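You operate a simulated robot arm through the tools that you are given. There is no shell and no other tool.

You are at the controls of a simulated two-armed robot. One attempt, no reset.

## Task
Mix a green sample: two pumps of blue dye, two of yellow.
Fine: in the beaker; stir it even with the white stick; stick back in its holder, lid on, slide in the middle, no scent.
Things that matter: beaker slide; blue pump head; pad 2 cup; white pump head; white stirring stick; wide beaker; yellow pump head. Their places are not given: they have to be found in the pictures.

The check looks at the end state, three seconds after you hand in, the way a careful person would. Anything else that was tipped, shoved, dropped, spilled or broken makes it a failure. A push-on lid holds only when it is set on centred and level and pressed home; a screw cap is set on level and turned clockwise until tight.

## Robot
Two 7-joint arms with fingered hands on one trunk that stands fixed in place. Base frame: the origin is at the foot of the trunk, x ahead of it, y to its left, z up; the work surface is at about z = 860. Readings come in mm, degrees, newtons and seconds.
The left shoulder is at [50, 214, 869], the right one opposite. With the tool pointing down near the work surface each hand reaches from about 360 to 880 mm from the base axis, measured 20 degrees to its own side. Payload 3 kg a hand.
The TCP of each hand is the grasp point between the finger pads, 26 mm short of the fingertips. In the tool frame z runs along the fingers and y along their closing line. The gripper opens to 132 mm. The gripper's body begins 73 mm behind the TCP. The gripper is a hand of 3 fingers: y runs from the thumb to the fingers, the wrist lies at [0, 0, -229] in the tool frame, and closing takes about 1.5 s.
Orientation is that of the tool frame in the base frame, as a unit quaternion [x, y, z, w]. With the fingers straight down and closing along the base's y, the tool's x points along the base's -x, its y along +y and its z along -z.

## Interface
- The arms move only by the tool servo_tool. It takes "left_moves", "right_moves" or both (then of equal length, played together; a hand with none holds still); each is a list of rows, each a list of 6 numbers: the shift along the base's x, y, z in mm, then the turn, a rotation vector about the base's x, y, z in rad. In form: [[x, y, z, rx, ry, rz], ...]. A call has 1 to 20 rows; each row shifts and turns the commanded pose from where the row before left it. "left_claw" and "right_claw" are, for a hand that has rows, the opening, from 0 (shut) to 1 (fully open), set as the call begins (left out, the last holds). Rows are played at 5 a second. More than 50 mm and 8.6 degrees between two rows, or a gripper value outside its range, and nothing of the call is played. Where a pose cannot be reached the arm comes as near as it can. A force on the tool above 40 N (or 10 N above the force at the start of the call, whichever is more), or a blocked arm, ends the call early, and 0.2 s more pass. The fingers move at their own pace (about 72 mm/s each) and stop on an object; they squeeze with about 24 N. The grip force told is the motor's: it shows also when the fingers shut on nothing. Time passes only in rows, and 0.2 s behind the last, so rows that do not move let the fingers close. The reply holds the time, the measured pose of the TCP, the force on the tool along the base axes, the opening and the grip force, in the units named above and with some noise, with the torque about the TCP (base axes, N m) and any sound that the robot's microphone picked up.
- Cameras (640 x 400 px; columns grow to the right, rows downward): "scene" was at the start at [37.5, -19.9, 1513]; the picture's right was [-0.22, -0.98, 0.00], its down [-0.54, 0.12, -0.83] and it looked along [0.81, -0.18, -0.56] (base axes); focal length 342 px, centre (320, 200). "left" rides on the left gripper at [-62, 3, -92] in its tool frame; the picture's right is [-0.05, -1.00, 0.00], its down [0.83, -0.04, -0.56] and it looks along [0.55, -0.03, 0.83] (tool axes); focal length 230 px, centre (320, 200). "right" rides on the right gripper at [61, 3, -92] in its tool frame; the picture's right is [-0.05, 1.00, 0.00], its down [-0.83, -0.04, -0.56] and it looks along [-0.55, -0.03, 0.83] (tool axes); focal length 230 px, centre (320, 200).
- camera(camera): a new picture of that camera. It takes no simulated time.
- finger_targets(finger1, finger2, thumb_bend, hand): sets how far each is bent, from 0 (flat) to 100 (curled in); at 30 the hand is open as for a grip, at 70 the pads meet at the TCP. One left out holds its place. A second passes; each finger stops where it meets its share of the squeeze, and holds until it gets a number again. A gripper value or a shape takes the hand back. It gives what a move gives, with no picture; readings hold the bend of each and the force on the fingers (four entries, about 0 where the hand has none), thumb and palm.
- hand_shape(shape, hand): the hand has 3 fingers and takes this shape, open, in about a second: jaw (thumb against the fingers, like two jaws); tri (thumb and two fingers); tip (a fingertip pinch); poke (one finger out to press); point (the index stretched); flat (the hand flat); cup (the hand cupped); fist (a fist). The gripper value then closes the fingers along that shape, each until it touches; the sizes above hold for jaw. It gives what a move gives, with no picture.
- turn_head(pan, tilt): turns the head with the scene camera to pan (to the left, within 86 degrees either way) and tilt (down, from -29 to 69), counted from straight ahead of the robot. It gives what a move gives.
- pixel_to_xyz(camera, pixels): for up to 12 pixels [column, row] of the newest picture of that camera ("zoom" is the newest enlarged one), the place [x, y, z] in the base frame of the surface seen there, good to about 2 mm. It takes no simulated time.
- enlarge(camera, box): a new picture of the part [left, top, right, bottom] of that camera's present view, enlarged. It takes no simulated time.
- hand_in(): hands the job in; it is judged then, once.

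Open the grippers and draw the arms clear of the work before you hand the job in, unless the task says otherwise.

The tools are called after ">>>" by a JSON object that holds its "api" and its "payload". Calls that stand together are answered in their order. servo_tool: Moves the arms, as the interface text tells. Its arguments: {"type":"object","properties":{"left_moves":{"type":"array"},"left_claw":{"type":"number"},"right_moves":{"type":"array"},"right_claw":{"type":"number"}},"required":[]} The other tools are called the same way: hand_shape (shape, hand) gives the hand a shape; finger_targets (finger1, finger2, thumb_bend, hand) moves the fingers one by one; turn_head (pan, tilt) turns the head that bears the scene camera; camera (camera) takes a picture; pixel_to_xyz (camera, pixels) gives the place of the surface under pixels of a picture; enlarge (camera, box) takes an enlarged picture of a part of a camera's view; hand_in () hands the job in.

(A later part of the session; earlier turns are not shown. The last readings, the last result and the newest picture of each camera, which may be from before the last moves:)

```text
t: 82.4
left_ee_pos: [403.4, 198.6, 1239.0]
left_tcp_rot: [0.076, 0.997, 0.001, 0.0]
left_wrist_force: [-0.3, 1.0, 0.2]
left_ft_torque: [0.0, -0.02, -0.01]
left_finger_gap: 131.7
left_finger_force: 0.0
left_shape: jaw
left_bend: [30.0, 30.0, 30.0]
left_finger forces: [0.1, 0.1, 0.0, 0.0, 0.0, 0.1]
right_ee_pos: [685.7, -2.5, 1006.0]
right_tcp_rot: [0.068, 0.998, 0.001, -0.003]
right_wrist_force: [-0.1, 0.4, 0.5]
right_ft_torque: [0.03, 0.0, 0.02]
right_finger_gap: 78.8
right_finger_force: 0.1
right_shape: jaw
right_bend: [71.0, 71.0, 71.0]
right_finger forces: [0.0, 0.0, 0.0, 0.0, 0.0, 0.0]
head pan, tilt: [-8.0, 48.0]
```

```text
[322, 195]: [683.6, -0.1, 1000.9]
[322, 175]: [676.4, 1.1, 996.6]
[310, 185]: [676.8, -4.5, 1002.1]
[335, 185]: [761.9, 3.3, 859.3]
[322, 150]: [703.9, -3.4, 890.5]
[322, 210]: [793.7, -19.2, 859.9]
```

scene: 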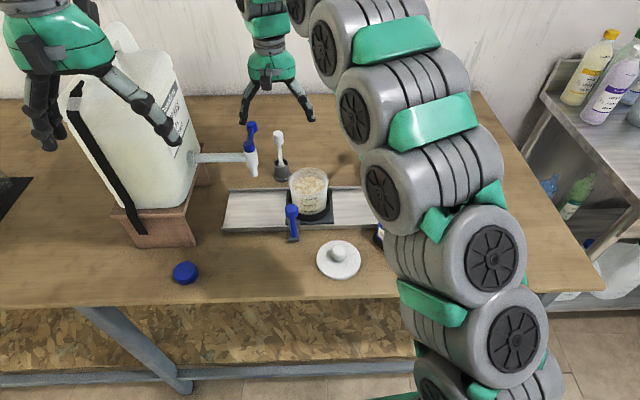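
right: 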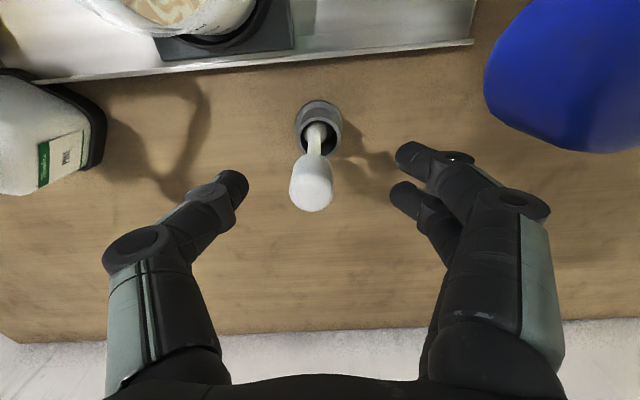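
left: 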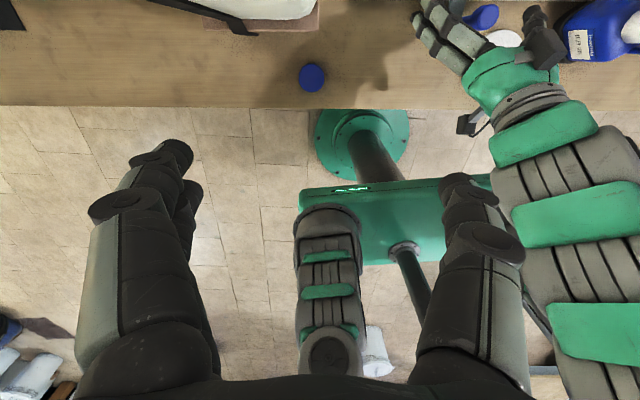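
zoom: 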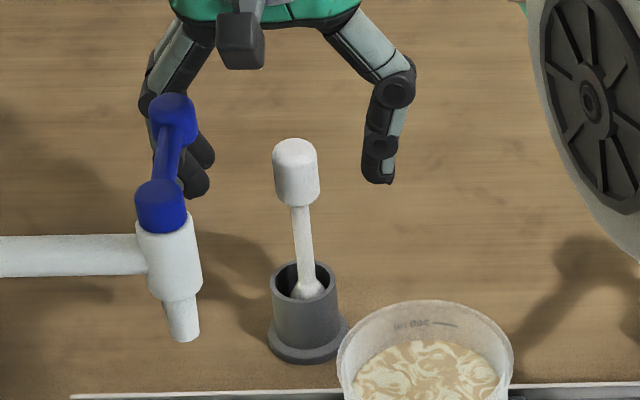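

The stick stands fine in its holder, head centre ≈(684,-5), and the fingertips are at mid-head height. I re-centre by -2 mm in y and close again.

>>> {"api": "servo_tool", "payload": {"right_moves": [[-1, -2, 0, 0, 0, 0], [0, 0, 0, 0, 0, 0], [0, 0, 0, 0, 0, 0], [0, 0, 0, 0, 0, 0], [0, 0, 0, 0, 0, 0], [0, 0, 0, 0, 0, 0], [0, 0, 0, 0, 0, 0]], "right_claw": 0}}

>>> {"api": "enlarge", "payload": {"camera": "right", "box": [240, 90, 420, 290]}}

>>> {"api": "enlarge", "payload": {"camera": "scene", "box": [250, 100, 320, 190]}}

```text
t: 84.0
left_ee_pos: [404.7, 197.4, 1239.5]
left_tcp_rot: [0.076, 0.997, 0.0, -0.001]
left_wrist_force: [0.5, -0.2, -0.5]
left_ft_torque: [0.02, 0.01, -0.02]
left_finger_gap: 132.0
left_finger_force: 0.0
left_shape: jaw
left_bend: [30.0, 30.0, 30.0]
left_finger forces: [0.0, 0.0, 0.1, 0.1, 0.0, 0.0]
right_ee_pos: [682.9, -3.8, 1006.0]
right_tcp_rot: [0.068, 0.998, 0.001, -0.004]
right_wrist_force: [-0.6, 0.4, -0.4]
right_ft_torque: [0.01, 0.02, 0.01]
right_finger_gap: 12.9
right_finger_force: 24.5
right_shape: jaw
right_bend: [71.0, 72.0, 70.0]
right_finger forces: [9.1, 11.9, 0.0, 0.0, 20.5, 0.0]
head pan, tilt: [-8.0, 48.0]
```

```text
2.00 times, centred on (330, 190) of right
```

zoom: 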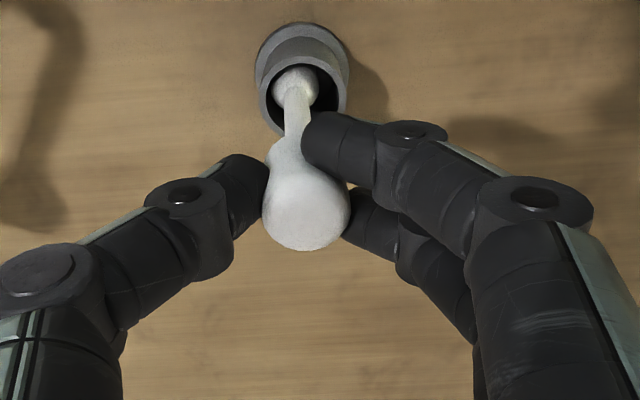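

```text
4.44 times, centred on (285, 145) of scene
```

zoom: 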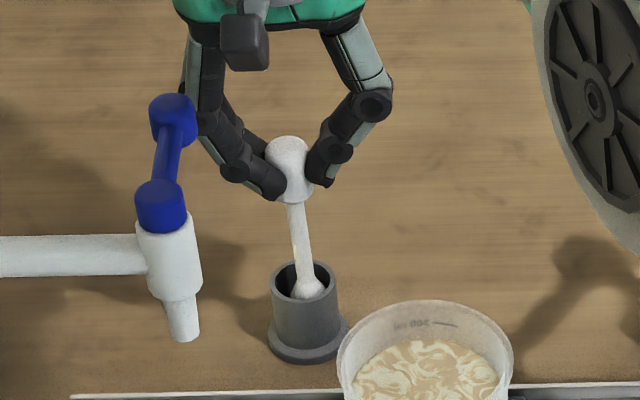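

Now it's a firm three-point grip on the head (9/12/20 N). I lift straight up 50 mm and check.

>>> {"api": "servo_tool", "payload": {"right_moves": [[0, 0, 5, 0, 0, 0], [0, 0, 10, 0, 0, 0], [0, 0, 12, 0, 0, 0], [0, 0, 12, 0, 0, 0], [0, 0, 11, 0, 0, 0], [0, 0, 0, 0, 0, 0]]}}

>>> {"api": "enlarge", "payload": {"camera": "scene", "box": [240, 90, 340, 210]}}

>>> {"api": "camera", "payload": {"camera": "right"}}

```text
t: 85.4
left_ee_pos: [403.1, 198.2, 1240.0]
left_tcp_rot: [0.076, 0.997, 0.0, 0.0]
left_wrist_force: [0.3, 0.3, 0.8]
left_ft_torque: [-0.03, 0.02, -0.01]
left_finger_gap: 131.8
left_finger_force: 0.0
left_shape: jaw
left_bend: [30.0, 30.0, 30.0]
left_finger forces: [0.0, 0.0, 0.0, 0.1, 0.1, 0.0]
right_ee_pos: [683.8, -3.7, 1054.0]
right_tcp_rot: [0.069, 0.998, 0.002, -0.003]
right_wrist_force: [-0.1, 0.2, -0.2]
right_ft_torque: [0.0, -0.01, 0.0]
right_finger_gap: 12.6
right_finger_force: 23.8
right_shape: jaw
right_bend: [71.0, 72.0, 70.0]
right_finger forces: [9.1, 12.1, 0.1, 0.1, 20.5, 0.1]
head pan, tilt: [-8.0, 48.0]
```

```text
3.33 times, centred on (290, 150) of scene
```

zoom: 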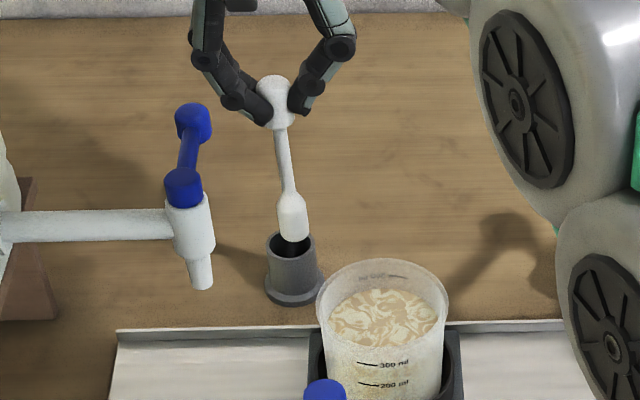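

```text
taken
```

right: 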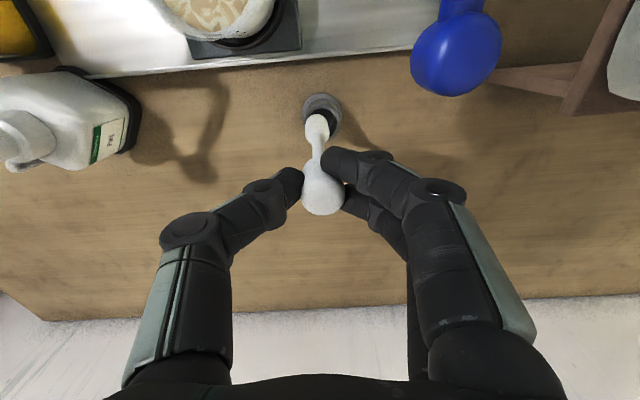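

The stick is lifted out; it has a paddle bulb at the bottom (293,225). I measure its lower end.

>>> {"api": "pixel_to_xyz", "payload": {"camera": "scene", "pixels": [[291, 155], [291, 160], [291, 150], [288, 140], [290, 162]]}}

>>> {"api": "enlarge", "payload": {"camera": "scene", "box": [265, 110, 315, 190]}}

>>> {"api": "pixel_to_xyz", "payload": {"camera": "zoom", "pixels": [[325, 250], [330, 270], [330, 280], [310, 260], [345, 260], [318, 200], [320, 150]]}}

```text
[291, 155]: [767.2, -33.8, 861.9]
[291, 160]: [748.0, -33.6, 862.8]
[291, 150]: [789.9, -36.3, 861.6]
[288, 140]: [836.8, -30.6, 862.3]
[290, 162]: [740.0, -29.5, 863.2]
```

```text
5.00 times, centred on (290, 150) of scene
```

zoom: 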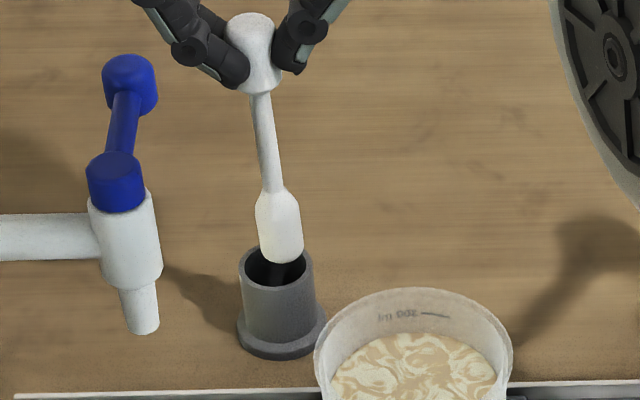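

```text
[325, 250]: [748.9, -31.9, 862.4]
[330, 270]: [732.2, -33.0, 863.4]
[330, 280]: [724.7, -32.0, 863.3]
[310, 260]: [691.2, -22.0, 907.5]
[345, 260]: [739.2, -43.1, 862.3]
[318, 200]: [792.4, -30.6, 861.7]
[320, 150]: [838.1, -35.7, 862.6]
```

I query the right pixels: bulb bottom at (282,258), bulb middle (279,225), shaft (268,150).

>>> {"api": "pixel_to_xyz", "payload": {"camera": "zoom", "pixels": [[282, 256], [280, 240], [279, 225], [275, 205], [268, 150], [263, 110], [255, 60], [250, 30], [270, 250], [295, 250]]}}

```text
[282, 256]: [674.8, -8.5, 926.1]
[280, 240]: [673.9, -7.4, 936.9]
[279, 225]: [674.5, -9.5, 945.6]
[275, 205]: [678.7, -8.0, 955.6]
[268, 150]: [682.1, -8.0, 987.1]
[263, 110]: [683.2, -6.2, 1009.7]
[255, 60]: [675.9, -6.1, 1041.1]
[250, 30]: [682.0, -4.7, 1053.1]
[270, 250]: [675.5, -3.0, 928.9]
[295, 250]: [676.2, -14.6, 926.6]
```

Stick bottom is ~132 mm below the TCP, offset about (-1.5,-5). I carry it sideways first (-y), then over the beaker at z with the bottom ≈973, above the rim (959).

>>> {"api": "servo_tool", "payload": {"right_moves": [[-4.7, -12.8, 9, 0, 0, 0], [-4.7, -12.8, 9, 0, 0, 0], [-4.7, -12.8, 9, 0, 0, 0], [-4.7, -12.8, 10, 0, 0, 0], [-20.7, 0, 4, 0, 0, 0], [-20.7, 0, 4, 0, 0, 0], [-20.7, 0, 3, 0, 0, 0], [-20.7, 0, 3, 0, 0, 0], [-20.7, 0, 2, 0, 0, 0], [0, 0, 0, 0, 0, 0], [0, 0, 0, 0, 0, 0]]}}

>>> {"api": "camera", "payload": {"camera": "scene"}}

>>> {"api": "camera", "payload": {"camera": "right"}}

>>> {"api": "enlarge", "payload": {"camera": "scene", "box": [270, 90, 350, 230]}}

```text
t: 87.8
left_ee_pos: [403.9, 198.3, 1239.4]
left_tcp_rot: [0.076, 0.997, 0.0, 0.0]
left_wrist_force: [0.2, 0.0, 0.6]
left_ft_torque: [-0.05, -0.03, 0.01]
left_finger_gap: 131.9
left_finger_force: 0.2
left_shape: jaw
left_bend: [30.0, 30.0, 30.0]
left_finger forces: [0.0, 0.0, 0.0, 0.0, 0.0, 0.0]
right_ee_pos: [560.4, -54.3, 1108.1]
right_tcp_rot: [0.067, 0.998, 0.001, -0.004]
right_wrist_force: [0.0, -0.3, -0.3]
right_ft_torque: [0.02, -0.02, -0.01]
right_finger_gap: 12.4
right_finger_force: 23.9
right_shape: jaw
right_bend: [71.0, 72.0, 70.0]
right_finger forces: [9.1, 12.3, 0.0, 0.0, 20.6, 0.0]
head pan, tilt: [-8.0, 48.0]
```

```text
taken
```

scene: 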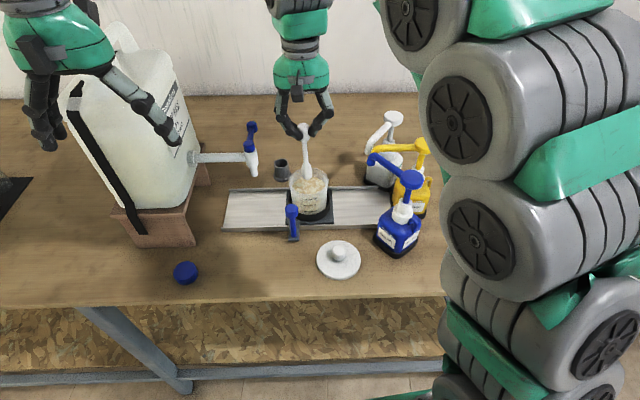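

```text
taken
```

right: 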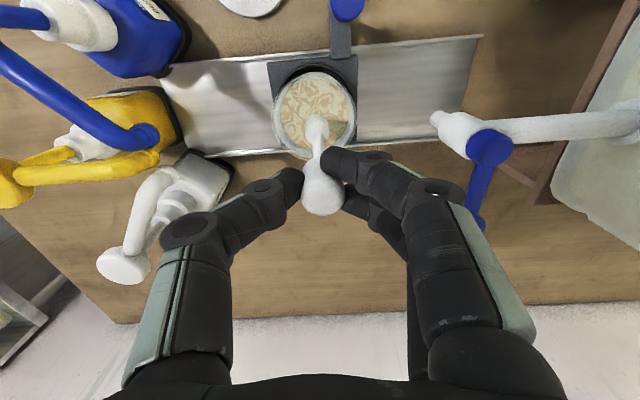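

```text
2.86 times, centred on (310, 160) of scene
```

zoom: 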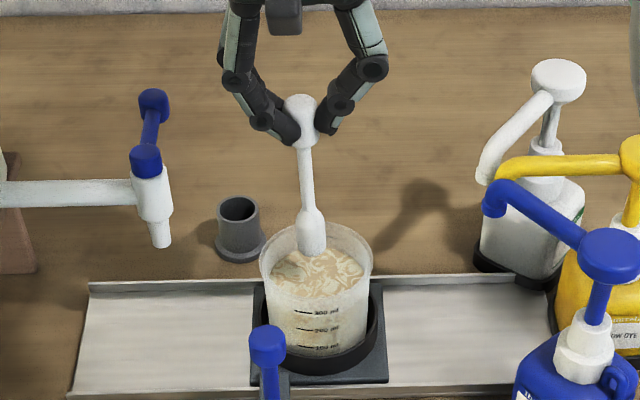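

The stick hangs over the beaker. I measure the bulb bottom (311,250) and rim before lowering.

>>> {"api": "pixel_to_xyz", "payload": {"camera": "zoom", "pixels": [[311, 250], [310, 235], [298, 240], [324, 240], [306, 180], [266, 268], [366, 262], [320, 280], [350, 270], [285, 265]]}}

>>> {"api": "enlarge", "payload": {"camera": "right", "box": [250, 50, 390, 230]}}

```text
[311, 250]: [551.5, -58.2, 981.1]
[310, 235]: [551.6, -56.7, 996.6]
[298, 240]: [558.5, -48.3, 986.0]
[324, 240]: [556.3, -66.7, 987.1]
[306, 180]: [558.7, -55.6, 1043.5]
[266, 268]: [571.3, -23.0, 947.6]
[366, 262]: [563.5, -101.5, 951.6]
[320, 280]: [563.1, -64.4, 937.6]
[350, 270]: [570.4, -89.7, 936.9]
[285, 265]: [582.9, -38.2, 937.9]
```

```text
2.22 times, centred on (320, 140) of right
```

zoom: 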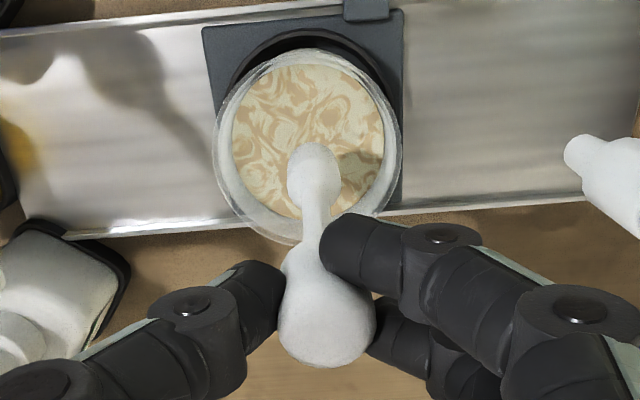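

Bulb centre is (559,-57.5), nearly at the beaker centre (560,-60). I shift -3 mm in y and lower the stick into the liquid to ~bottom z 897.

>>> {"api": "servo_tool", "payload": {"right_moves": [[1, -3, -8, 0, 0, 0], [0, 0, -10, 0, 0, 0], [0, 0, -10, 0, 0, 0], [0, 0, -10, 0, 0, 0], [0, 0, -10, 0, 0, 0], [0, 0, -10, 0, 0, 0], [0, 0, -10, 0, 0, 0], [0, 0, -8, 0, 0, 0], [0, 0, -2, 0, 0, 0], [0, 0, 0, 0, 0, 0]]}}

>>> {"api": "enlarge", "payload": {"camera": "scene", "box": [270, 90, 350, 230]}}

>>> {"api": "enlarge", "payload": {"camera": "right", "box": [240, 20, 400, 230]}}

```text
t: 90.0
left_ee_pos: [403.2, 198.4, 1238.8]
left_tcp_rot: [0.076, 0.997, 0.001, 0.001]
left_wrist_force: [-0.4, 0.5, -0.4]
left_ft_torque: [-0.01, 0.0, -0.01]
left_finger_gap: 132.1
left_finger_force: 0.0
left_shape: jaw
left_bend: [30.0, 30.0, 30.0]
left_finger forces: [0.0, 0.1, 0.0, 0.0, 0.0, 0.0]
right_ee_pos: [562.7, -57.4, 1030.9]
right_tcp_rot: [0.069, 0.998, 0.001, -0.004]
right_wrist_force: [0.5, -0.3, -0.4]
right_ft_torque: [-0.04, 0.01, 0.0]
right_finger_gap: 12.8
right_finger_force: 24.1
right_shape: jaw
right_bend: [71.0, 72.0, 70.0]
right_finger forces: [9.3, 12.6, 0.0, 0.1, 20.7, 0.0]
head pan, tilt: [-8.0, 48.0]
```

```text
2.86 times, centred on (310, 160) of scene
```

zoom: 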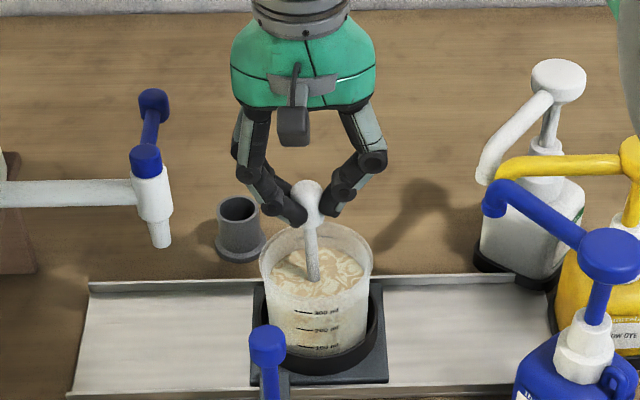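

```text
1.90 times, centred on (320, 125) of right
```

zoom: 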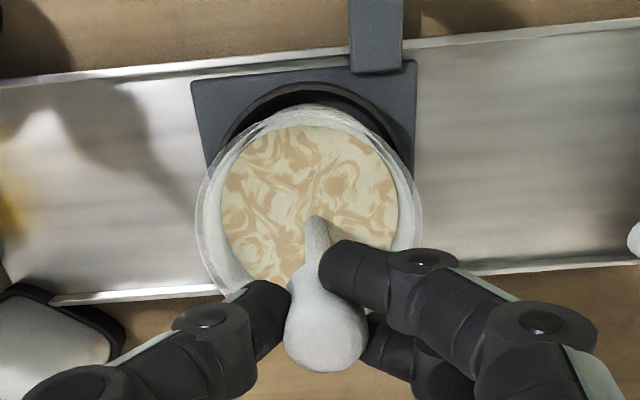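

Stick is in the liquid with its bottom near z≈899. I start stirring gently: a 16 mm radius circle, one revolution in 2 s.

>>> {"api": "servo_tool", "payload": {"right_moves": [[7, -1, -2, 0, 0, 0], [8, 0, 0, 0, 0, 0], [-3.06, 9.4, 0, 0, 0, 0], [-8, 5.82, 0, 0, 0, 0], [-9.88, 0, 0, 0, 0, 0], [-8, -5.82, 0, 0, 0, 0], [-3.06, -9.4, 0, 0, 0, 0], [3.06, -9.4, 0, 0, 0, 0], [8, -5.82, 0, 0, 0, 0], [9.88, 0, 0, 0, 0, 0], [8, 5.82, 0, 0, 0, 0], [3.06, 9.4, 0, 0, 0, 0]]}}

>>> {"api": "enlarge", "payload": {"camera": "right", "box": [240, 20, 400, 230]}}

>>> {"api": "enlarge", "payload": {"camera": "scene", "box": [270, 90, 350, 230]}}

```text
t: 92.6
left_ee_pos: [402.8, 197.9, 1240.7]
left_tcp_rot: [0.076, 0.997, 0.0, 0.0]
left_wrist_force: [-0.2, 0.0, 0.4]
left_ft_torque: [0.02, 0.01, 0.0]
left_finger_gap: 131.7
left_finger_force: 0.2
left_shape: jaw
left_bend: [30.0, 30.0, 30.0]
left_finger forces: [0.0, 0.0, 0.1, 0.1, 0.0, 0.1]
right_ee_pos: [577.5, -57.5, 1027.6]
right_tcp_rot: [0.068, 0.998, 0.001, -0.003]
right_wrist_force: [0.2, 1.1, -0.1]
right_ft_torque: [0.01, 0.01, 0.0]
right_finger_gap: 12.2
right_finger_force: 24.0
right_shape: jaw
right_bend: [71.0, 72.0, 70.0]
right_finger forces: [9.4, 12.7, 0.0, 0.0, 20.7, 0.1]
head pan, tilt: [-8.0, 48.0]
```

```text
1.90 times, centred on (320, 125) of right
```

zoom: 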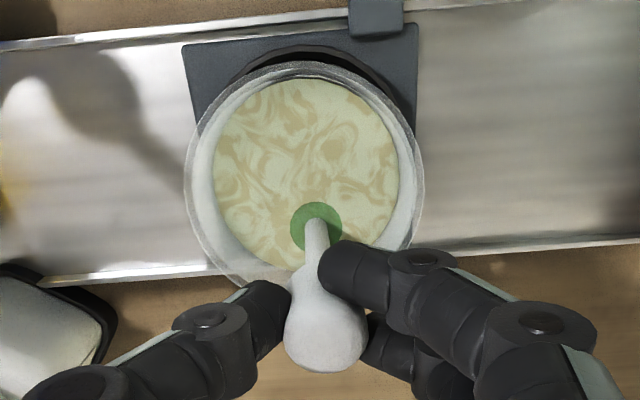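

```text
2.86 times, centred on (310, 160) of scene
```

zoom: 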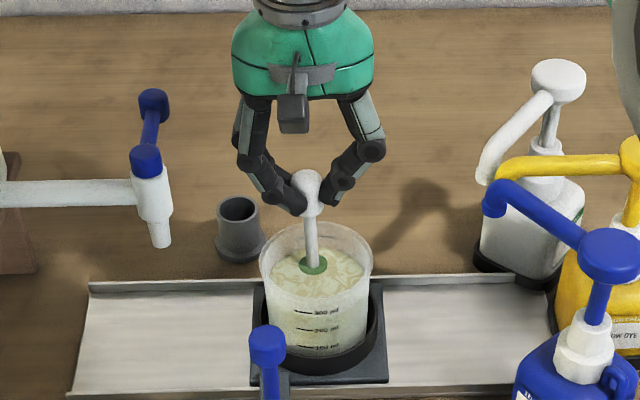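

A green patch forms around the stick and streaks turn green, no spill. I keep stirring, two revolutions per call.

>>> {"api": "servo_tool", "payload": {"right_moves": [[-3.06, 9.4, 0, 0, 0, 0], [-8, 5.82, 0, 0, 0, 0], [-9.88, 0, 0, 0, 0, 0], [-8, -5.82, 0, 0, 0, 0], [-3.06, -9.4, 0, 0, 0, 0], [3.06, -9.4, 0, 0, 0, 0], [8, -5.82, 0, 0, 0, 0], [9.88, 0, 0, 0, 0, 0], [8, 5.82, 0, 0, 0, 0], [3.06, 9.4, 0, 0, 0, 0], [-3.06, 9.4, 0, 0, 0, 0], [-8, 5.82, 0, 0, 0, 0], [-9.88, 0, 0, 0, 0, 0], [-8, -5.82, 0, 0, 0, 0], [-3.06, -9.4, 0, 0, 0, 0], [3.06, -9.4, 0, 0, 0, 0], [8, -5.82, 0, 0, 0, 0], [9.88, 0, 0, 0, 0, 0], [8, 5.82, 0, 0, 0, 0], [3.06, 9.4, 0, 0, 0, 0]]}}

>>> {"api": "enlarge", "payload": {"camera": "right", "box": [240, 20, 400, 230]}}

```text
t: 96.8
left_ee_pos: [404.7, 198.4, 1239.3]
left_tcp_rot: [0.077, 0.997, 0.0, -0.001]
left_wrist_force: [-0.5, 0.0, 0.0]
left_ft_torque: [-0.02, 0.0, 0.0]
left_finger_gap: 132.0
left_finger_force: 0.1
left_shape: jaw
left_bend: [30.0, 30.0, 30.0]
left_finger forces: [0.0, 0.1, 0.0, 0.1, 0.1, 0.0]
right_ee_pos: [577.6, -59.2, 1029.9]
right_tcp_rot: [0.069, 0.998, 0.001, -0.004]
right_wrist_force: [0.0, -0.5, 0.2]
right_ft_torque: [-0.02, -0.01, -0.03]
right_finger_gap: 12.6
right_finger_force: 23.5
right_shape: jaw
right_bend: [71.0, 72.0, 70.0]
right_finger forces: [9.3, 13.0, 0.0, 0.1, 20.6, 0.1]
head pan, tilt: [-8.0, 48.0]
```

```text
1.90 times, centred on (320, 125) of right
```

zoom: 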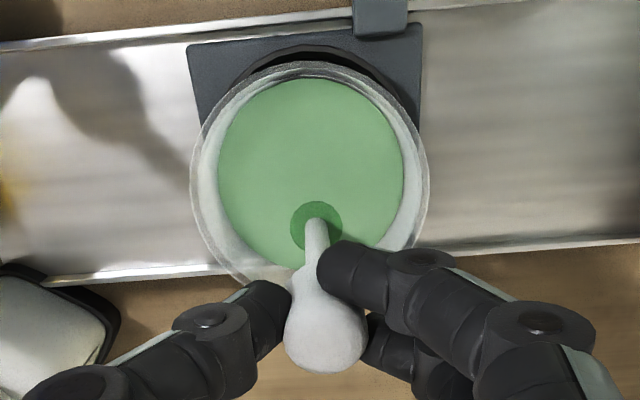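

The liquid is now evenly green. I add one and a half more turns for safety, then return the stick to the centre.

>>> {"api": "servo_tool", "payload": {"right_moves": [[-3.06, 9.4, 0, 0, 0, 0], [-8, 5.82, 0, 0, 0, 0], [-9.88, 0, 0, 0, 0, 0], [-8, -5.82, 0, 0, 0, 0], [-3.06, -9.4, 0, 0, 0, 0], [3.06, -9.4, 0, 0, 0, 0], [8, -5.82, 0, 0, 0, 0], [9.88, 0, 0, 0, 0, 0], [8, 5.82, 0, 0, 0, 0], [3.06, 9.4, 0, 0, 0, 0], [-3.06, 9.4, 0, 0, 0, 0], [-8, 5.82, 0, 0, 0, 0], [-9.88, 0, 0, 0, 0, 0], [-8, -5.82, 0, 0, 0, 0], [-3.06, -9.4, 0, 0, 0, 0], [8, 0, 0, 0, 0, 0], [7, 0, 0, 0, 0, 0], [0, 0, 0, 0, 0, 0], [0, 0, 0, 0, 0, 0]]}}

>>> {"api": "enlarge", "payload": {"camera": "right", "box": [240, 20, 400, 230]}}

>>> {"api": "enlarge", "payload": {"camera": "scene", "box": [270, 90, 350, 230]}}

```text
t: 100.8
left_ee_pos: [402.7, 197.8, 1239.5]
left_tcp_rot: [0.076, 0.997, 0.0, 0.001]
left_wrist_force: [0.4, -0.7, -0.3]
left_ft_torque: [0.0, 0.0, 0.03]
left_finger_gap: 131.5
left_finger_force: 0.2
left_shape: jaw
left_bend: [30.0, 30.0, 30.0]
left_finger forces: [0.0, 0.0, 0.0, 0.0, 0.0, 0.0]
right_ee_pos: [561.0, -59.0, 1027.6]
right_tcp_rot: [0.068, 0.998, 0.002, -0.004]
right_wrist_force: [-0.4, -0.3, -0.7]
right_ft_torque: [0.04, -0.01, 0.02]
right_finger_gap: 12.3
right_finger_force: 23.9
right_shape: jaw
right_bend: [71.0, 72.0, 70.0]
right_finger forces: [9.2, 12.9, 0.0, 0.0, 20.6, 0.0]
head pan, tilt: [-8.0, 48.0]
```

```text
1.90 times, centred on (320, 125) of right
```

zoom: 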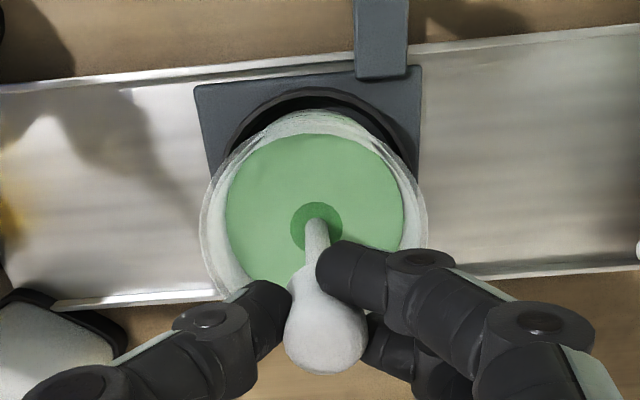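

```text
2.86 times, centred on (310, 160) of scene
```

zoom: 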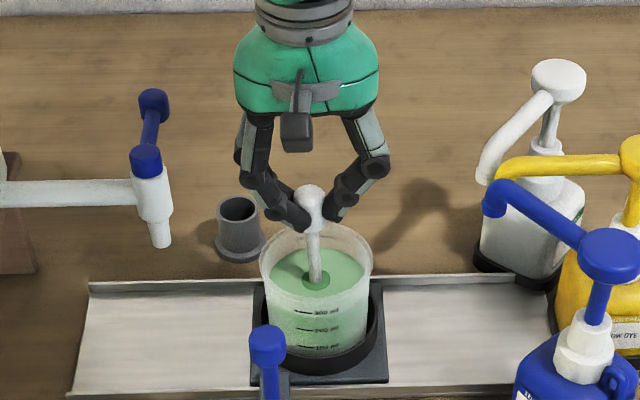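

Evenly green. I lift the stick slowly out of the liquid and let it drip inside the beaker for a few seconds.

>>> {"api": "servo_tool", "payload": {"right_moves": [[0, 0, 5, 0, 0, 0], [0, 0, 6, 0, 0, 0], [0, 0, 6, 0, 0, 0], [0, 0, 6, 0, 0, 0], [0, 0, 6, 0, 0, 0], [0, 0, 6, 0, 0, 0], [0, 0, 6, 0, 0, 0], [0, 0, 6, 0, 0, 0], [0, 0, 6, 0, 0, 0], [0, 0, 0, 0, 0, 0], [0, 0, 0, 0, 0, 0], [0, 0, 0, 0, 0, 0], [0, 0, 0, 0, 0, 0], [0, 0, 0, 0, 0, 0], [0, 0, 0, 0, 0, 0], [0, 0, 0, 0, 0, 0], [0, 0, 0, 0, 0, 0], [0, 0, 0, 0, 0, 0], [0, 0, 0, 0, 0, 0], [0, 0, 0, 0, 0, 0]]}}

>>> {"api": "enlarge", "payload": {"camera": "scene", "box": [270, 90, 350, 230]}}

```text
t: 105.0
left_ee_pos: [403.6, 198.1, 1240.1]
left_tcp_rot: [0.076, 0.997, 0.0, 0.001]
left_wrist_force: [-0.3, 0.0, 0.7]
left_ft_torque: [0.0, 0.0, -0.01]
left_finger_gap: 131.7
left_finger_force: 0.1
left_shape: jaw
left_bend: [30.0, 30.0, 30.0]
left_finger forces: [0.0, 0.1, 0.0, 0.1, 0.1, 0.0]
right_ee_pos: [560.5, -59.6, 1080.8]
right_tcp_rot: [0.068, 0.998, 0.001, -0.003]
right_wrist_force: [0.2, -0.6, -0.1]
right_ft_torque: [-0.01, 0.0, 0.02]
right_finger_gap: 12.5
right_finger_force: 23.6
right_shape: jaw
right_bend: [71.0, 72.0, 70.0]
right_finger forces: [9.3, 13.0, 0.1, 0.0, 20.5, 0.0]
head pan, tilt: [-8.0, 48.0]
```

```text
2.86 times, centred on (310, 160) of scene
```

zoom: 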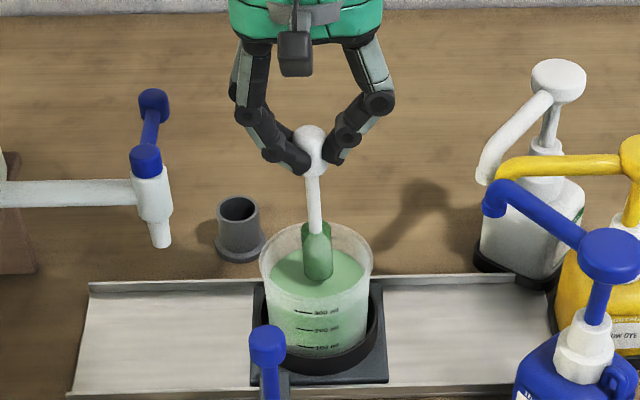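

The bulb is green-coated but clear of the liquid. I raise it to just above the rim, still over the beaker, and wait for drips.

>>> {"api": "servo_tool", "payload": {"right_moves": [[0, 0, 7, 0, 0, 0], [0, 0, 7, 0, 0, 0], [0, 0, 7, 0, 0, 0], [0, 0, 7, 0, 0, 0], [0, 0, 0, 0, 0, 0], [0, 0, 0, 0, 0, 0], [0, 0, 0, 0, 0, 0], [0, 0, 0, 0, 0, 0], [0, 0, 0, 0, 0, 0], [0, 0, 0, 0, 0, 0], [0, 0, 0, 0, 0, 0], [0, 0, 0, 0, 0, 0], [0, 0, 0, 0, 0, 0], [0, 0, 0, 0, 0, 0], [0, 0, 0, 0, 0, 0], [0, 0, 0, 0, 0, 0]]}}

>>> {"api": "enlarge", "payload": {"camera": "scene", "box": [270, 90, 350, 230]}}

>>> {"api": "camera", "payload": {"camera": "right"}}

```text
t: 108.4
left_ee_pos: [404.3, 197.3, 1240.7]
left_tcp_rot: [0.076, 0.997, 0.0, 0.0]
left_wrist_force: [0.8, 0.5, -0.9]
left_ft_torque: [0.0, -0.01, -0.01]
left_finger_gap: 132.0
left_finger_force: 0.1
left_shape: jaw
left_bend: [30.0, 30.0, 30.0]
left_finger forces: [0.1, 0.0, 0.0, 0.1, 0.0, 0.1]
right_ee_pos: [561.3, -58.9, 1109.3]
right_tcp_rot: [0.068, 0.998, 0.001, -0.003]
right_wrist_force: [-0.3, 0.3, -0.4]
right_ft_torque: [-0.01, -0.03, 0.01]
right_finger_gap: 12.7
right_finger_force: 24.4
right_shape: jaw
right_bend: [71.0, 72.0, 70.0]
right_finger forces: [9.3, 13.1, 0.0, 0.1, 20.5, 0.0]
head pan, tilt: [-8.0, 48.0]
```

```text
2.86 times, centred on (310, 160) of scene
```

zoom: 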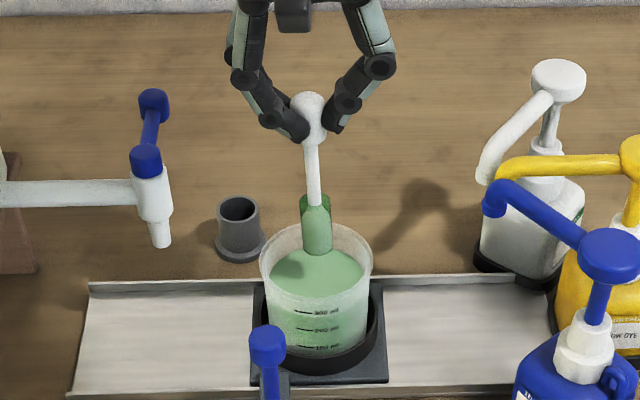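

```text
taken
```

right: 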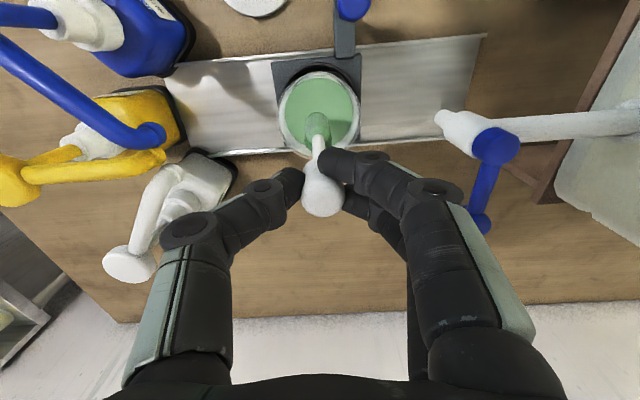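

No drops visible. I wait another 4 seconds over the beaker to let it finish dripping and compare.

>>> {"api": "servo_tool", "payload": {"right_moves": [[0, 0, 0, 0, 0, 0], [0, 0, 0, 0, 0, 0], [0, 0, 0, 0, 0, 0], [0, 0, 0, 0, 0, 0], [0, 0, 0, 0, 0, 0], [0, 0, 0, 0, 0, 0], [0, 0, 0, 0, 0, 0], [0, 0, 0, 0, 0, 0], [0, 0, 0, 0, 0, 0], [0, 0, 0, 0, 0, 0], [0, 0, 0, 0, 0, 0], [0, 0, 0, 0, 0, 0], [0, 0, 0, 0, 0, 0], [0, 0, 0, 0, 0, 0], [0, 0, 0, 0, 0, 0], [0, 0, 0, 0, 0, 0], [0, 0, 0, 0, 0, 0], [0, 0, 0, 0, 0, 0], [0, 0, 0, 0, 0, 0], [0, 0, 0, 0, 0, 0]]}}

>>> {"api": "enlarge", "payload": {"camera": "scene", "box": [280, 110, 330, 200]}}

```text
t: 112.6
left_ee_pos: [404.3, 198.1, 1239.7]
left_tcp_rot: [0.076, 0.997, -0.001, 0.001]
left_wrist_force: [-0.3, -0.3, -0.6]
left_ft_torque: [0.01, 0.01, 0.01]
left_finger_gap: 131.9
left_finger_force: 0.2
left_shape: jaw
left_bend: [30.0, 30.0, 30.0]
left_finger forces: [0.1, 0.0, 0.1, 0.0, 0.0, 0.0]
right_ee_pos: [559.6, -60.1, 1109.9]
right_tcp_rot: [0.068, 0.998, 0.001, -0.003]
right_wrist_force: [-0.4, 0.1, 0.1]
right_ft_torque: [-0.04, 0.03, -0.01]
right_finger_gap: 12.5
right_finger_force: 24.6
right_shape: jaw
right_bend: [71.0, 72.0, 70.0]
right_finger forces: [9.3, 13.1, 0.1, 0.1, 20.5, 0.1]
head pan, tilt: [-8.0, 48.0]
```

```text
4.44 times, centred on (305, 155) of scene
```

zoom: 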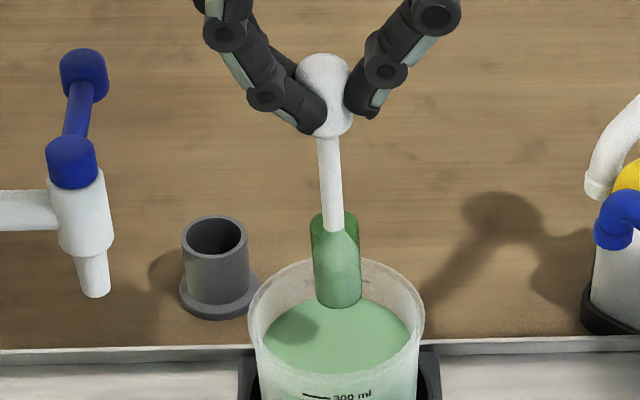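

The coating is static. I carry the stick back along the same path toward the holder, stopping with its bottom ~20 mm above the holder's top.

>>> {"api": "servo_tool", "payload": {"right_moves": [[12, 0.5, 0, 0, 0, 0], [18, 0.7, -1, 0, 0, 0], [20, 0.7, -2, 0, 0, 0], [20, 0.7, -2, 0, 0, 0], [20, 0.7, -2, 0, 0, 0], [14, 1, -3, 0, 0, 0], [5.2, 13.5, -10, 0, 0, 0], [5.2, 13.5, -10, 0, 0, 0], [5.2, 13.5, -10, 0, 0, 0], [5, 12.5, -10, 0, 0, 0], [0, 0, 0, 0, 0, 0], [0, 0, 0, 0, 0, 0]]}}

>>> {"api": "enlarge", "payload": {"camera": "right", "box": [260, 70, 380, 230]}}

>>> {"api": "enlarge", "payload": {"camera": "scene", "box": [255, 100, 315, 190]}}

```text
t: 115.2
left_ee_pos: [404.5, 197.8, 1239.9]
left_tcp_rot: [0.076, 0.997, 0.0, 0.0]
left_wrist_force: [-0.5, 1.3, -0.1]
left_ft_torque: [-0.02, 0.01, 0.02]
left_finger_gap: 132.0
left_finger_force: 0.1
left_shape: jaw
left_bend: [30.0, 30.0, 30.0]
left_finger forces: [0.0, 0.0, 0.0, 0.0, 0.0, 0.0]
right_ee_pos: [685.8, -1.8, 1059.2]
right_tcp_rot: [0.068, 0.998, 0.001, -0.004]
right_wrist_force: [0.5, 0.4, -0.5]
right_ft_torque: [0.0, -0.03, -0.03]
right_finger_gap: 12.3
right_finger_force: 24.1
right_shape: jaw
right_bend: [71.0, 72.0, 70.0]
right_finger forces: [9.3, 13.2, 0.1, 0.1, 20.5, 0.0]
head pan, tilt: [-8.0, 48.0]
```

```text
2.50 times, centred on (320, 150) of right
```

zoom: 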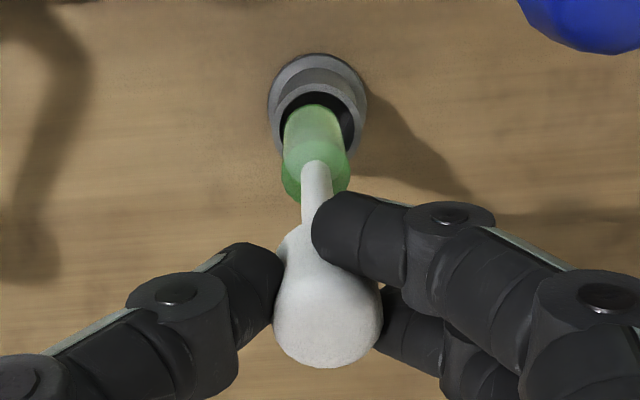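

```text
4.44 times, centred on (285, 145) of scene
```

zoom: 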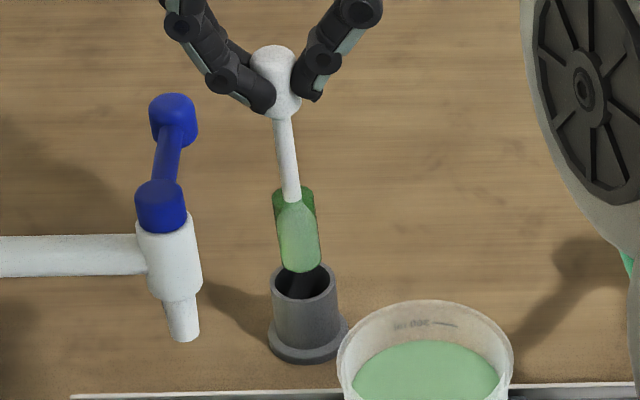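

I measure the bulb's bottom (302,262) and holder rim points in the scene zoom.

>>> {"api": "pixel_to_xyz", "payload": {"camera": "zoom", "pixels": [[302, 264], [301, 250], [288, 255], [315, 255], [272, 283], [336, 280], [308, 300], [305, 290], [285, 292], [330, 292], [283, 130], [290, 180]]}}

>>> {"api": "enlarge", "payload": {"camera": "right", "box": [285, 80, 355, 160]}}

>>> {"api": "pixel_to_xyz", "payload": {"camera": "zoom", "pixels": [[310, 130], [310, 170], [225, 165], [415, 160], [300, 105], [330, 108], [220, 190], [420, 190], [245, 140], [395, 130]]}}

```text
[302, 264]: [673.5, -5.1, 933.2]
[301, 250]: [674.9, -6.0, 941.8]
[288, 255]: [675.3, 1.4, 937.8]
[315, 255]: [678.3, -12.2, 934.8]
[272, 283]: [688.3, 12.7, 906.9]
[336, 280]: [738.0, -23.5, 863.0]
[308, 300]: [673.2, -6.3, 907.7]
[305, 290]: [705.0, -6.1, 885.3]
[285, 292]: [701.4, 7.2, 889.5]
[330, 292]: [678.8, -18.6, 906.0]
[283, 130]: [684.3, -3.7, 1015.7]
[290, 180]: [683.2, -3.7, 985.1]
```

```text
5.00 times, centred on (320, 120) of right
```

zoom: 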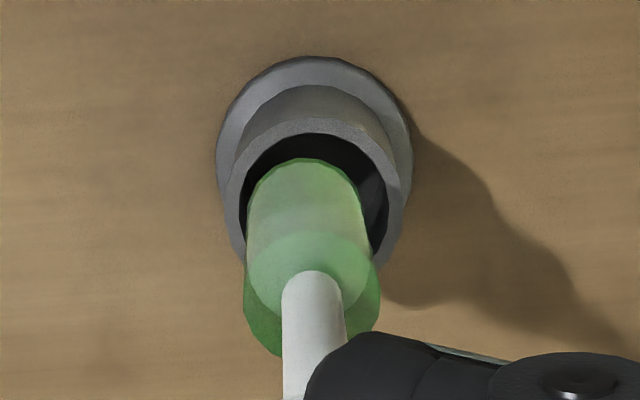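

```text
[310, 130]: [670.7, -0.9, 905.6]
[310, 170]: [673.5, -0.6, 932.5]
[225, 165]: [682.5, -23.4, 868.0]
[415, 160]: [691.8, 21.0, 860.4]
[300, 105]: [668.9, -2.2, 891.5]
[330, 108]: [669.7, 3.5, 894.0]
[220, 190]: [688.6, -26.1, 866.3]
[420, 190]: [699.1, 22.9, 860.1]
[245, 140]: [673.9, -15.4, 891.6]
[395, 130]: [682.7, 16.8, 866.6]
```

Bulb centre (682.5,-5.4), holder centre (687.3,-3.3). I shift by (+4.8,+2.1), lower 10 mm and re-check alignment.

>>> {"api": "servo_tool", "payload": {"right_moves": [[2.4, 1.1, -5, 0, 0, 0], [2.4, 1, -5, 0, 0, 0], [0, 0, 0, 0, 0, 0]]}}

>>> {"api": "enlarge", "payload": {"camera": "right", "box": [285, 80, 355, 160]}}

>>> {"api": "enlarge", "payload": {"camera": "scene", "box": [255, 100, 315, 190]}}

>>> {"api": "pixel_to_xyz", "payload": {"camera": "zoom", "pixels": [[304, 275], [303, 262], [291, 265], [317, 265], [290, 140], [308, 301], [272, 285], [338, 285]]}}

```text
t: 116.0
left_ee_pos: [402.4, 198.1, 1238.2]
left_tcp_rot: [0.076, 0.997, 0.0, 0.0]
left_wrist_force: [0.2, 0.2, 0.8]
left_ft_torque: [0.0, -0.04, -0.01]
left_finger_gap: 132.2
left_finger_force: 0.1
left_shape: jaw
left_bend: [30.0, 30.0, 30.0]
left_finger forces: [0.1, 0.1, 0.1, 0.0, 0.1, 0.0]
right_ee_pos: [690.1, -1.1, 1049.2]
right_tcp_rot: [0.068, 0.998, 0.002, -0.003]
right_wrist_force: [0.1, -0.2, -0.3]
right_ft_torque: [-0.01, 0.03, 0.01]
right_finger_gap: 12.3
right_finger_force: 23.6
right_shape: jaw
right_bend: [71.0, 72.0, 70.0]
right_finger forces: [9.3, 13.4, 0.1, 0.0, 20.5, 0.1]
head pan, tilt: [-8.0, 48.0]
```

```text
5.00 times, centred on (320, 120) of right
```

zoom: 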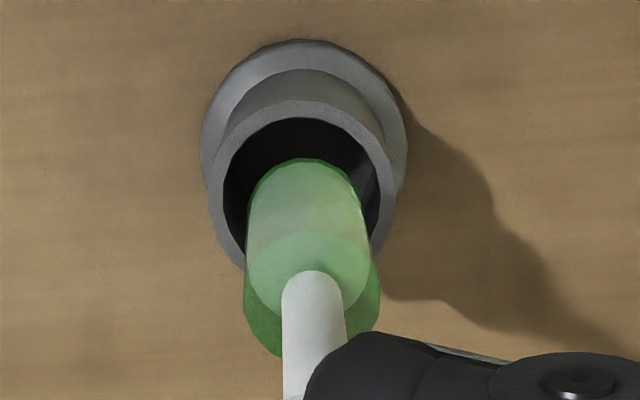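

```text
4.44 times, centred on (285, 145) of scene
```

zoom: 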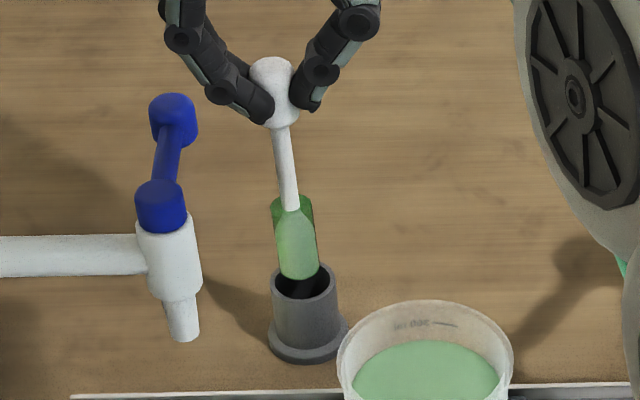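

```text
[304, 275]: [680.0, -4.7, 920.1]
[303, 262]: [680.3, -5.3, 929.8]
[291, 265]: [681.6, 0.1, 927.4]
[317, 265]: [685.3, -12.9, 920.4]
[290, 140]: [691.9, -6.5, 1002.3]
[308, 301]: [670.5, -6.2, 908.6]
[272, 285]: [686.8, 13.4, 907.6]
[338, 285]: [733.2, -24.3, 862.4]
```

The stick's tip is within ~1 mm of the holder's centre. I lower it straight in, gently.

>>> {"api": "servo_tool", "payload": {"right_moves": [[0, 0, -5, 0, 0, 0], [0, 0, -5, 0, 0, 0], [0, 0, -5, 0, 0, 0], [0, 0, -5, 0, 0, 0], [0, 0, -5, 0, 0, 0], [0, 0, 0, 0, 0, 0]]}}

>>> {"api": "enlarge", "payload": {"camera": "scene", "box": [255, 100, 315, 190]}}

>>> {"api": "enlarge", "payload": {"camera": "right", "box": [285, 80, 355, 160]}}

```text
t: 117.4
left_ee_pos: [404.0, 198.4, 1239.0]
left_tcp_rot: [0.076, 0.997, 0.001, 0.0]
left_wrist_force: [0.1, 0.0, -1.0]
left_ft_torque: [0.01, 0.01, 0.0]
left_finger_gap: 131.9
left_finger_force: 0.0
left_shape: jaw
left_bend: [30.0, 30.0, 30.0]
left_finger forces: [0.1, 0.0, 0.0, 0.1, 0.0, 0.1]
right_ee_pos: [690.1, -1.0, 1024.9]
right_tcp_rot: [0.068, 0.998, 0.001, -0.004]
right_wrist_force: [-0.2, 0.1, 0.2]
right_ft_torque: [0.0, 0.01, -0.01]
right_finger_gap: 12.2
right_finger_force: 23.9
right_shape: jaw
right_bend: [71.0, 72.0, 70.0]
right_finger forces: [9.5, 13.2, 0.1, 0.0, 20.4, 0.1]
head pan, tilt: [-8.0, 48.0]
```

```text
4.44 times, centred on (285, 145) of scene
```

zoom: 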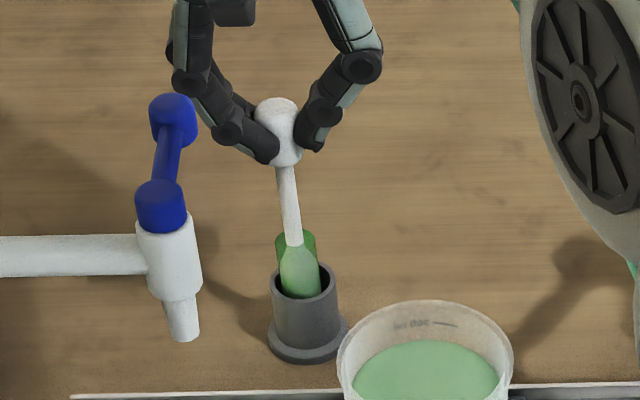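

```text
5.00 times, centred on (320, 120) of right
```

zoom: 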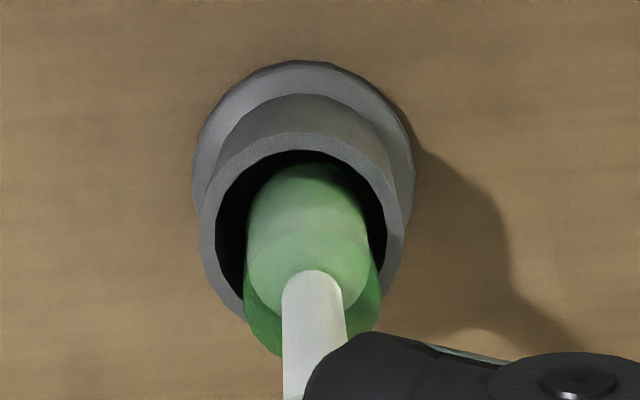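

The bulb is entering the holder freely with no force. I continue down to the resting height (TCP z≈1008).

>>> {"api": "servo_tool", "payload": {"right_moves": [[0, 0, -5, 0, 0, 0], [0, 0, -5, 0, 0, 0], [0, 0, -3, 0, 0, 0], [0, 0, -2, 0, 0, 0], [0, 0, 0, 0, 0, 0]]}}

>>> {"api": "enlarge", "payload": {"camera": "scene", "box": [255, 100, 315, 190]}}

```text
t: 118.6
left_ee_pos: [403.5, 197.1, 1239.1]
left_tcp_rot: [0.076, 0.997, 0.0, 0.0]
left_wrist_force: [-0.8, 0.2, 0.5]
left_ft_torque: [-0.01, 0.03, 0.02]
left_finger_gap: 132.0
left_finger_force: 0.0
left_shape: jaw
left_bend: [30.0, 30.0, 30.0]
left_finger forces: [0.0, 0.1, 0.0, 0.0, 0.0, 0.1]
right_ee_pos: [690.1, 0.5, 1009.4]
right_tcp_rot: [0.068, 0.998, 0.001, -0.003]
right_wrist_force: [0.2, 0.8, -0.1]
right_ft_torque: [-0.01, 0.02, 0.02]
right_finger_gap: 12.3
right_finger_force: 23.4
right_shape: jaw
right_bend: [71.0, 72.0, 70.0]
right_finger forces: [9.4, 13.3, 0.0, 0.0, 20.6, 0.0]
head pan, tilt: [-8.0, 48.0]
```

```text
4.44 times, centred on (285, 145) of scene
```

zoom: 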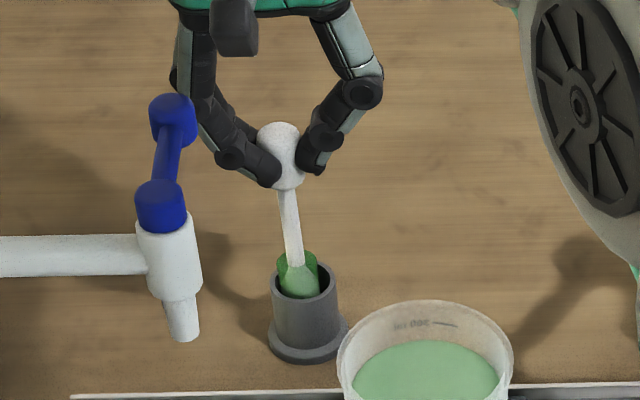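

Still no contact; I lower a few more mm in 1–1.5 mm steps until it rests on the holder bottom.

>>> {"api": "servo_tool", "payload": {"right_moves": [[0, 0, -1.5, 0, 0, 0], [0, 0, -1.5, 0, 0, 0], [0, 0, -1, 0, 0, 0]]}}

```text
t: 119.4
left_ee_pos: [404.2, 198.6, 1238.9]
left_tcp_rot: [0.076, 0.997, 0.0, 0.0]
left_wrist_force: [0.1, 0.0, 0.6]
left_ft_torque: [0.03, 0.01, 0.03]
left_finger_gap: 131.9
left_finger_force: 0.0
left_shape: jaw
left_bend: [30.0, 30.0, 30.0]
left_finger forces: [0.0, 0.0, 0.0, 0.0, 0.0, 0.0]
right_ee_pos: [689.7, 1.1, 1006.4]
right_tcp_rot: [0.069, 0.998, 0.001, -0.002]
right_wrist_force: [-0.2, 0.5, -0.2]
right_ft_torque: [-0.02, 0.01, -0.02]
right_finger_gap: 12.5
right_finger_force: 23.9
right_shape: jaw
right_bend: [71.0, 72.0, 70.0]
right_finger forces: [9.4, 13.2, 0.0, 0.1, 20.4, 0.0]
head pan, tilt: [-8.0, 48.0]
```

>>> {"api": "servo_tool", "payload": {"right_moves": [[0, 0, -1, 0, 0, 0], [0, 0, -1, 0, 0, 0], [0, 0, 0, 0, 0, 0]]}}

>>> {"api": "enlarge", "payload": {"camera": "scene", "box": [255, 100, 315, 190]}}

```text
t: 120.2
left_ee_pos: [403.0, 198.0, 1239.2]
left_tcp_rot: [0.075, 0.997, 0.0, 0.0]
left_wrist_force: [0.6, -0.2, 0.1]
left_ft_torque: [-0.01, 0.01, -0.04]
left_finger_gap: 131.9
left_finger_force: 0.0
left_shape: jaw
left_bend: [30.0, 30.0, 30.0]
left_finger forces: [0.0, 0.0, 0.1, 0.1, 0.1, 0.0]
right_ee_pos: [689.2, 0.9, 1005.1]
right_tcp_rot: [0.068, 0.998, 0.001, -0.002]
right_wrist_force: [-1.2, -1.2, 13.3]
right_ft_torque: [-0.02, -0.02, -0.01]
right_finger_gap: 12.7
right_finger_force: 23.5
right_shape: jaw
right_bend: [71.0, 72.0, 71.0]
right_finger forces: [11.6, 14.4, 0.1, 0.0, 24.1, 0.1]
head pan, tilt: [-8.0, 48.0]
```

```text
4.44 times, centred on (285, 145) of scene
```

zoom: 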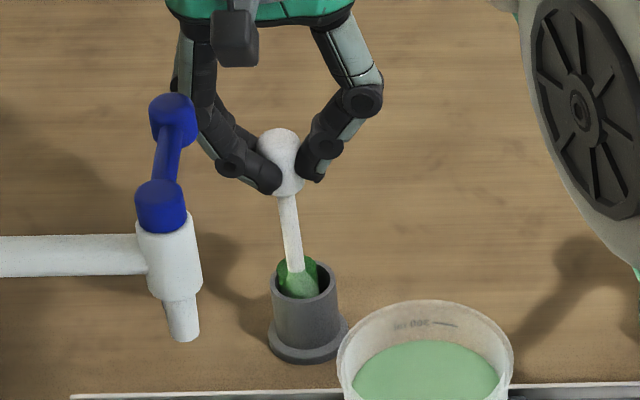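

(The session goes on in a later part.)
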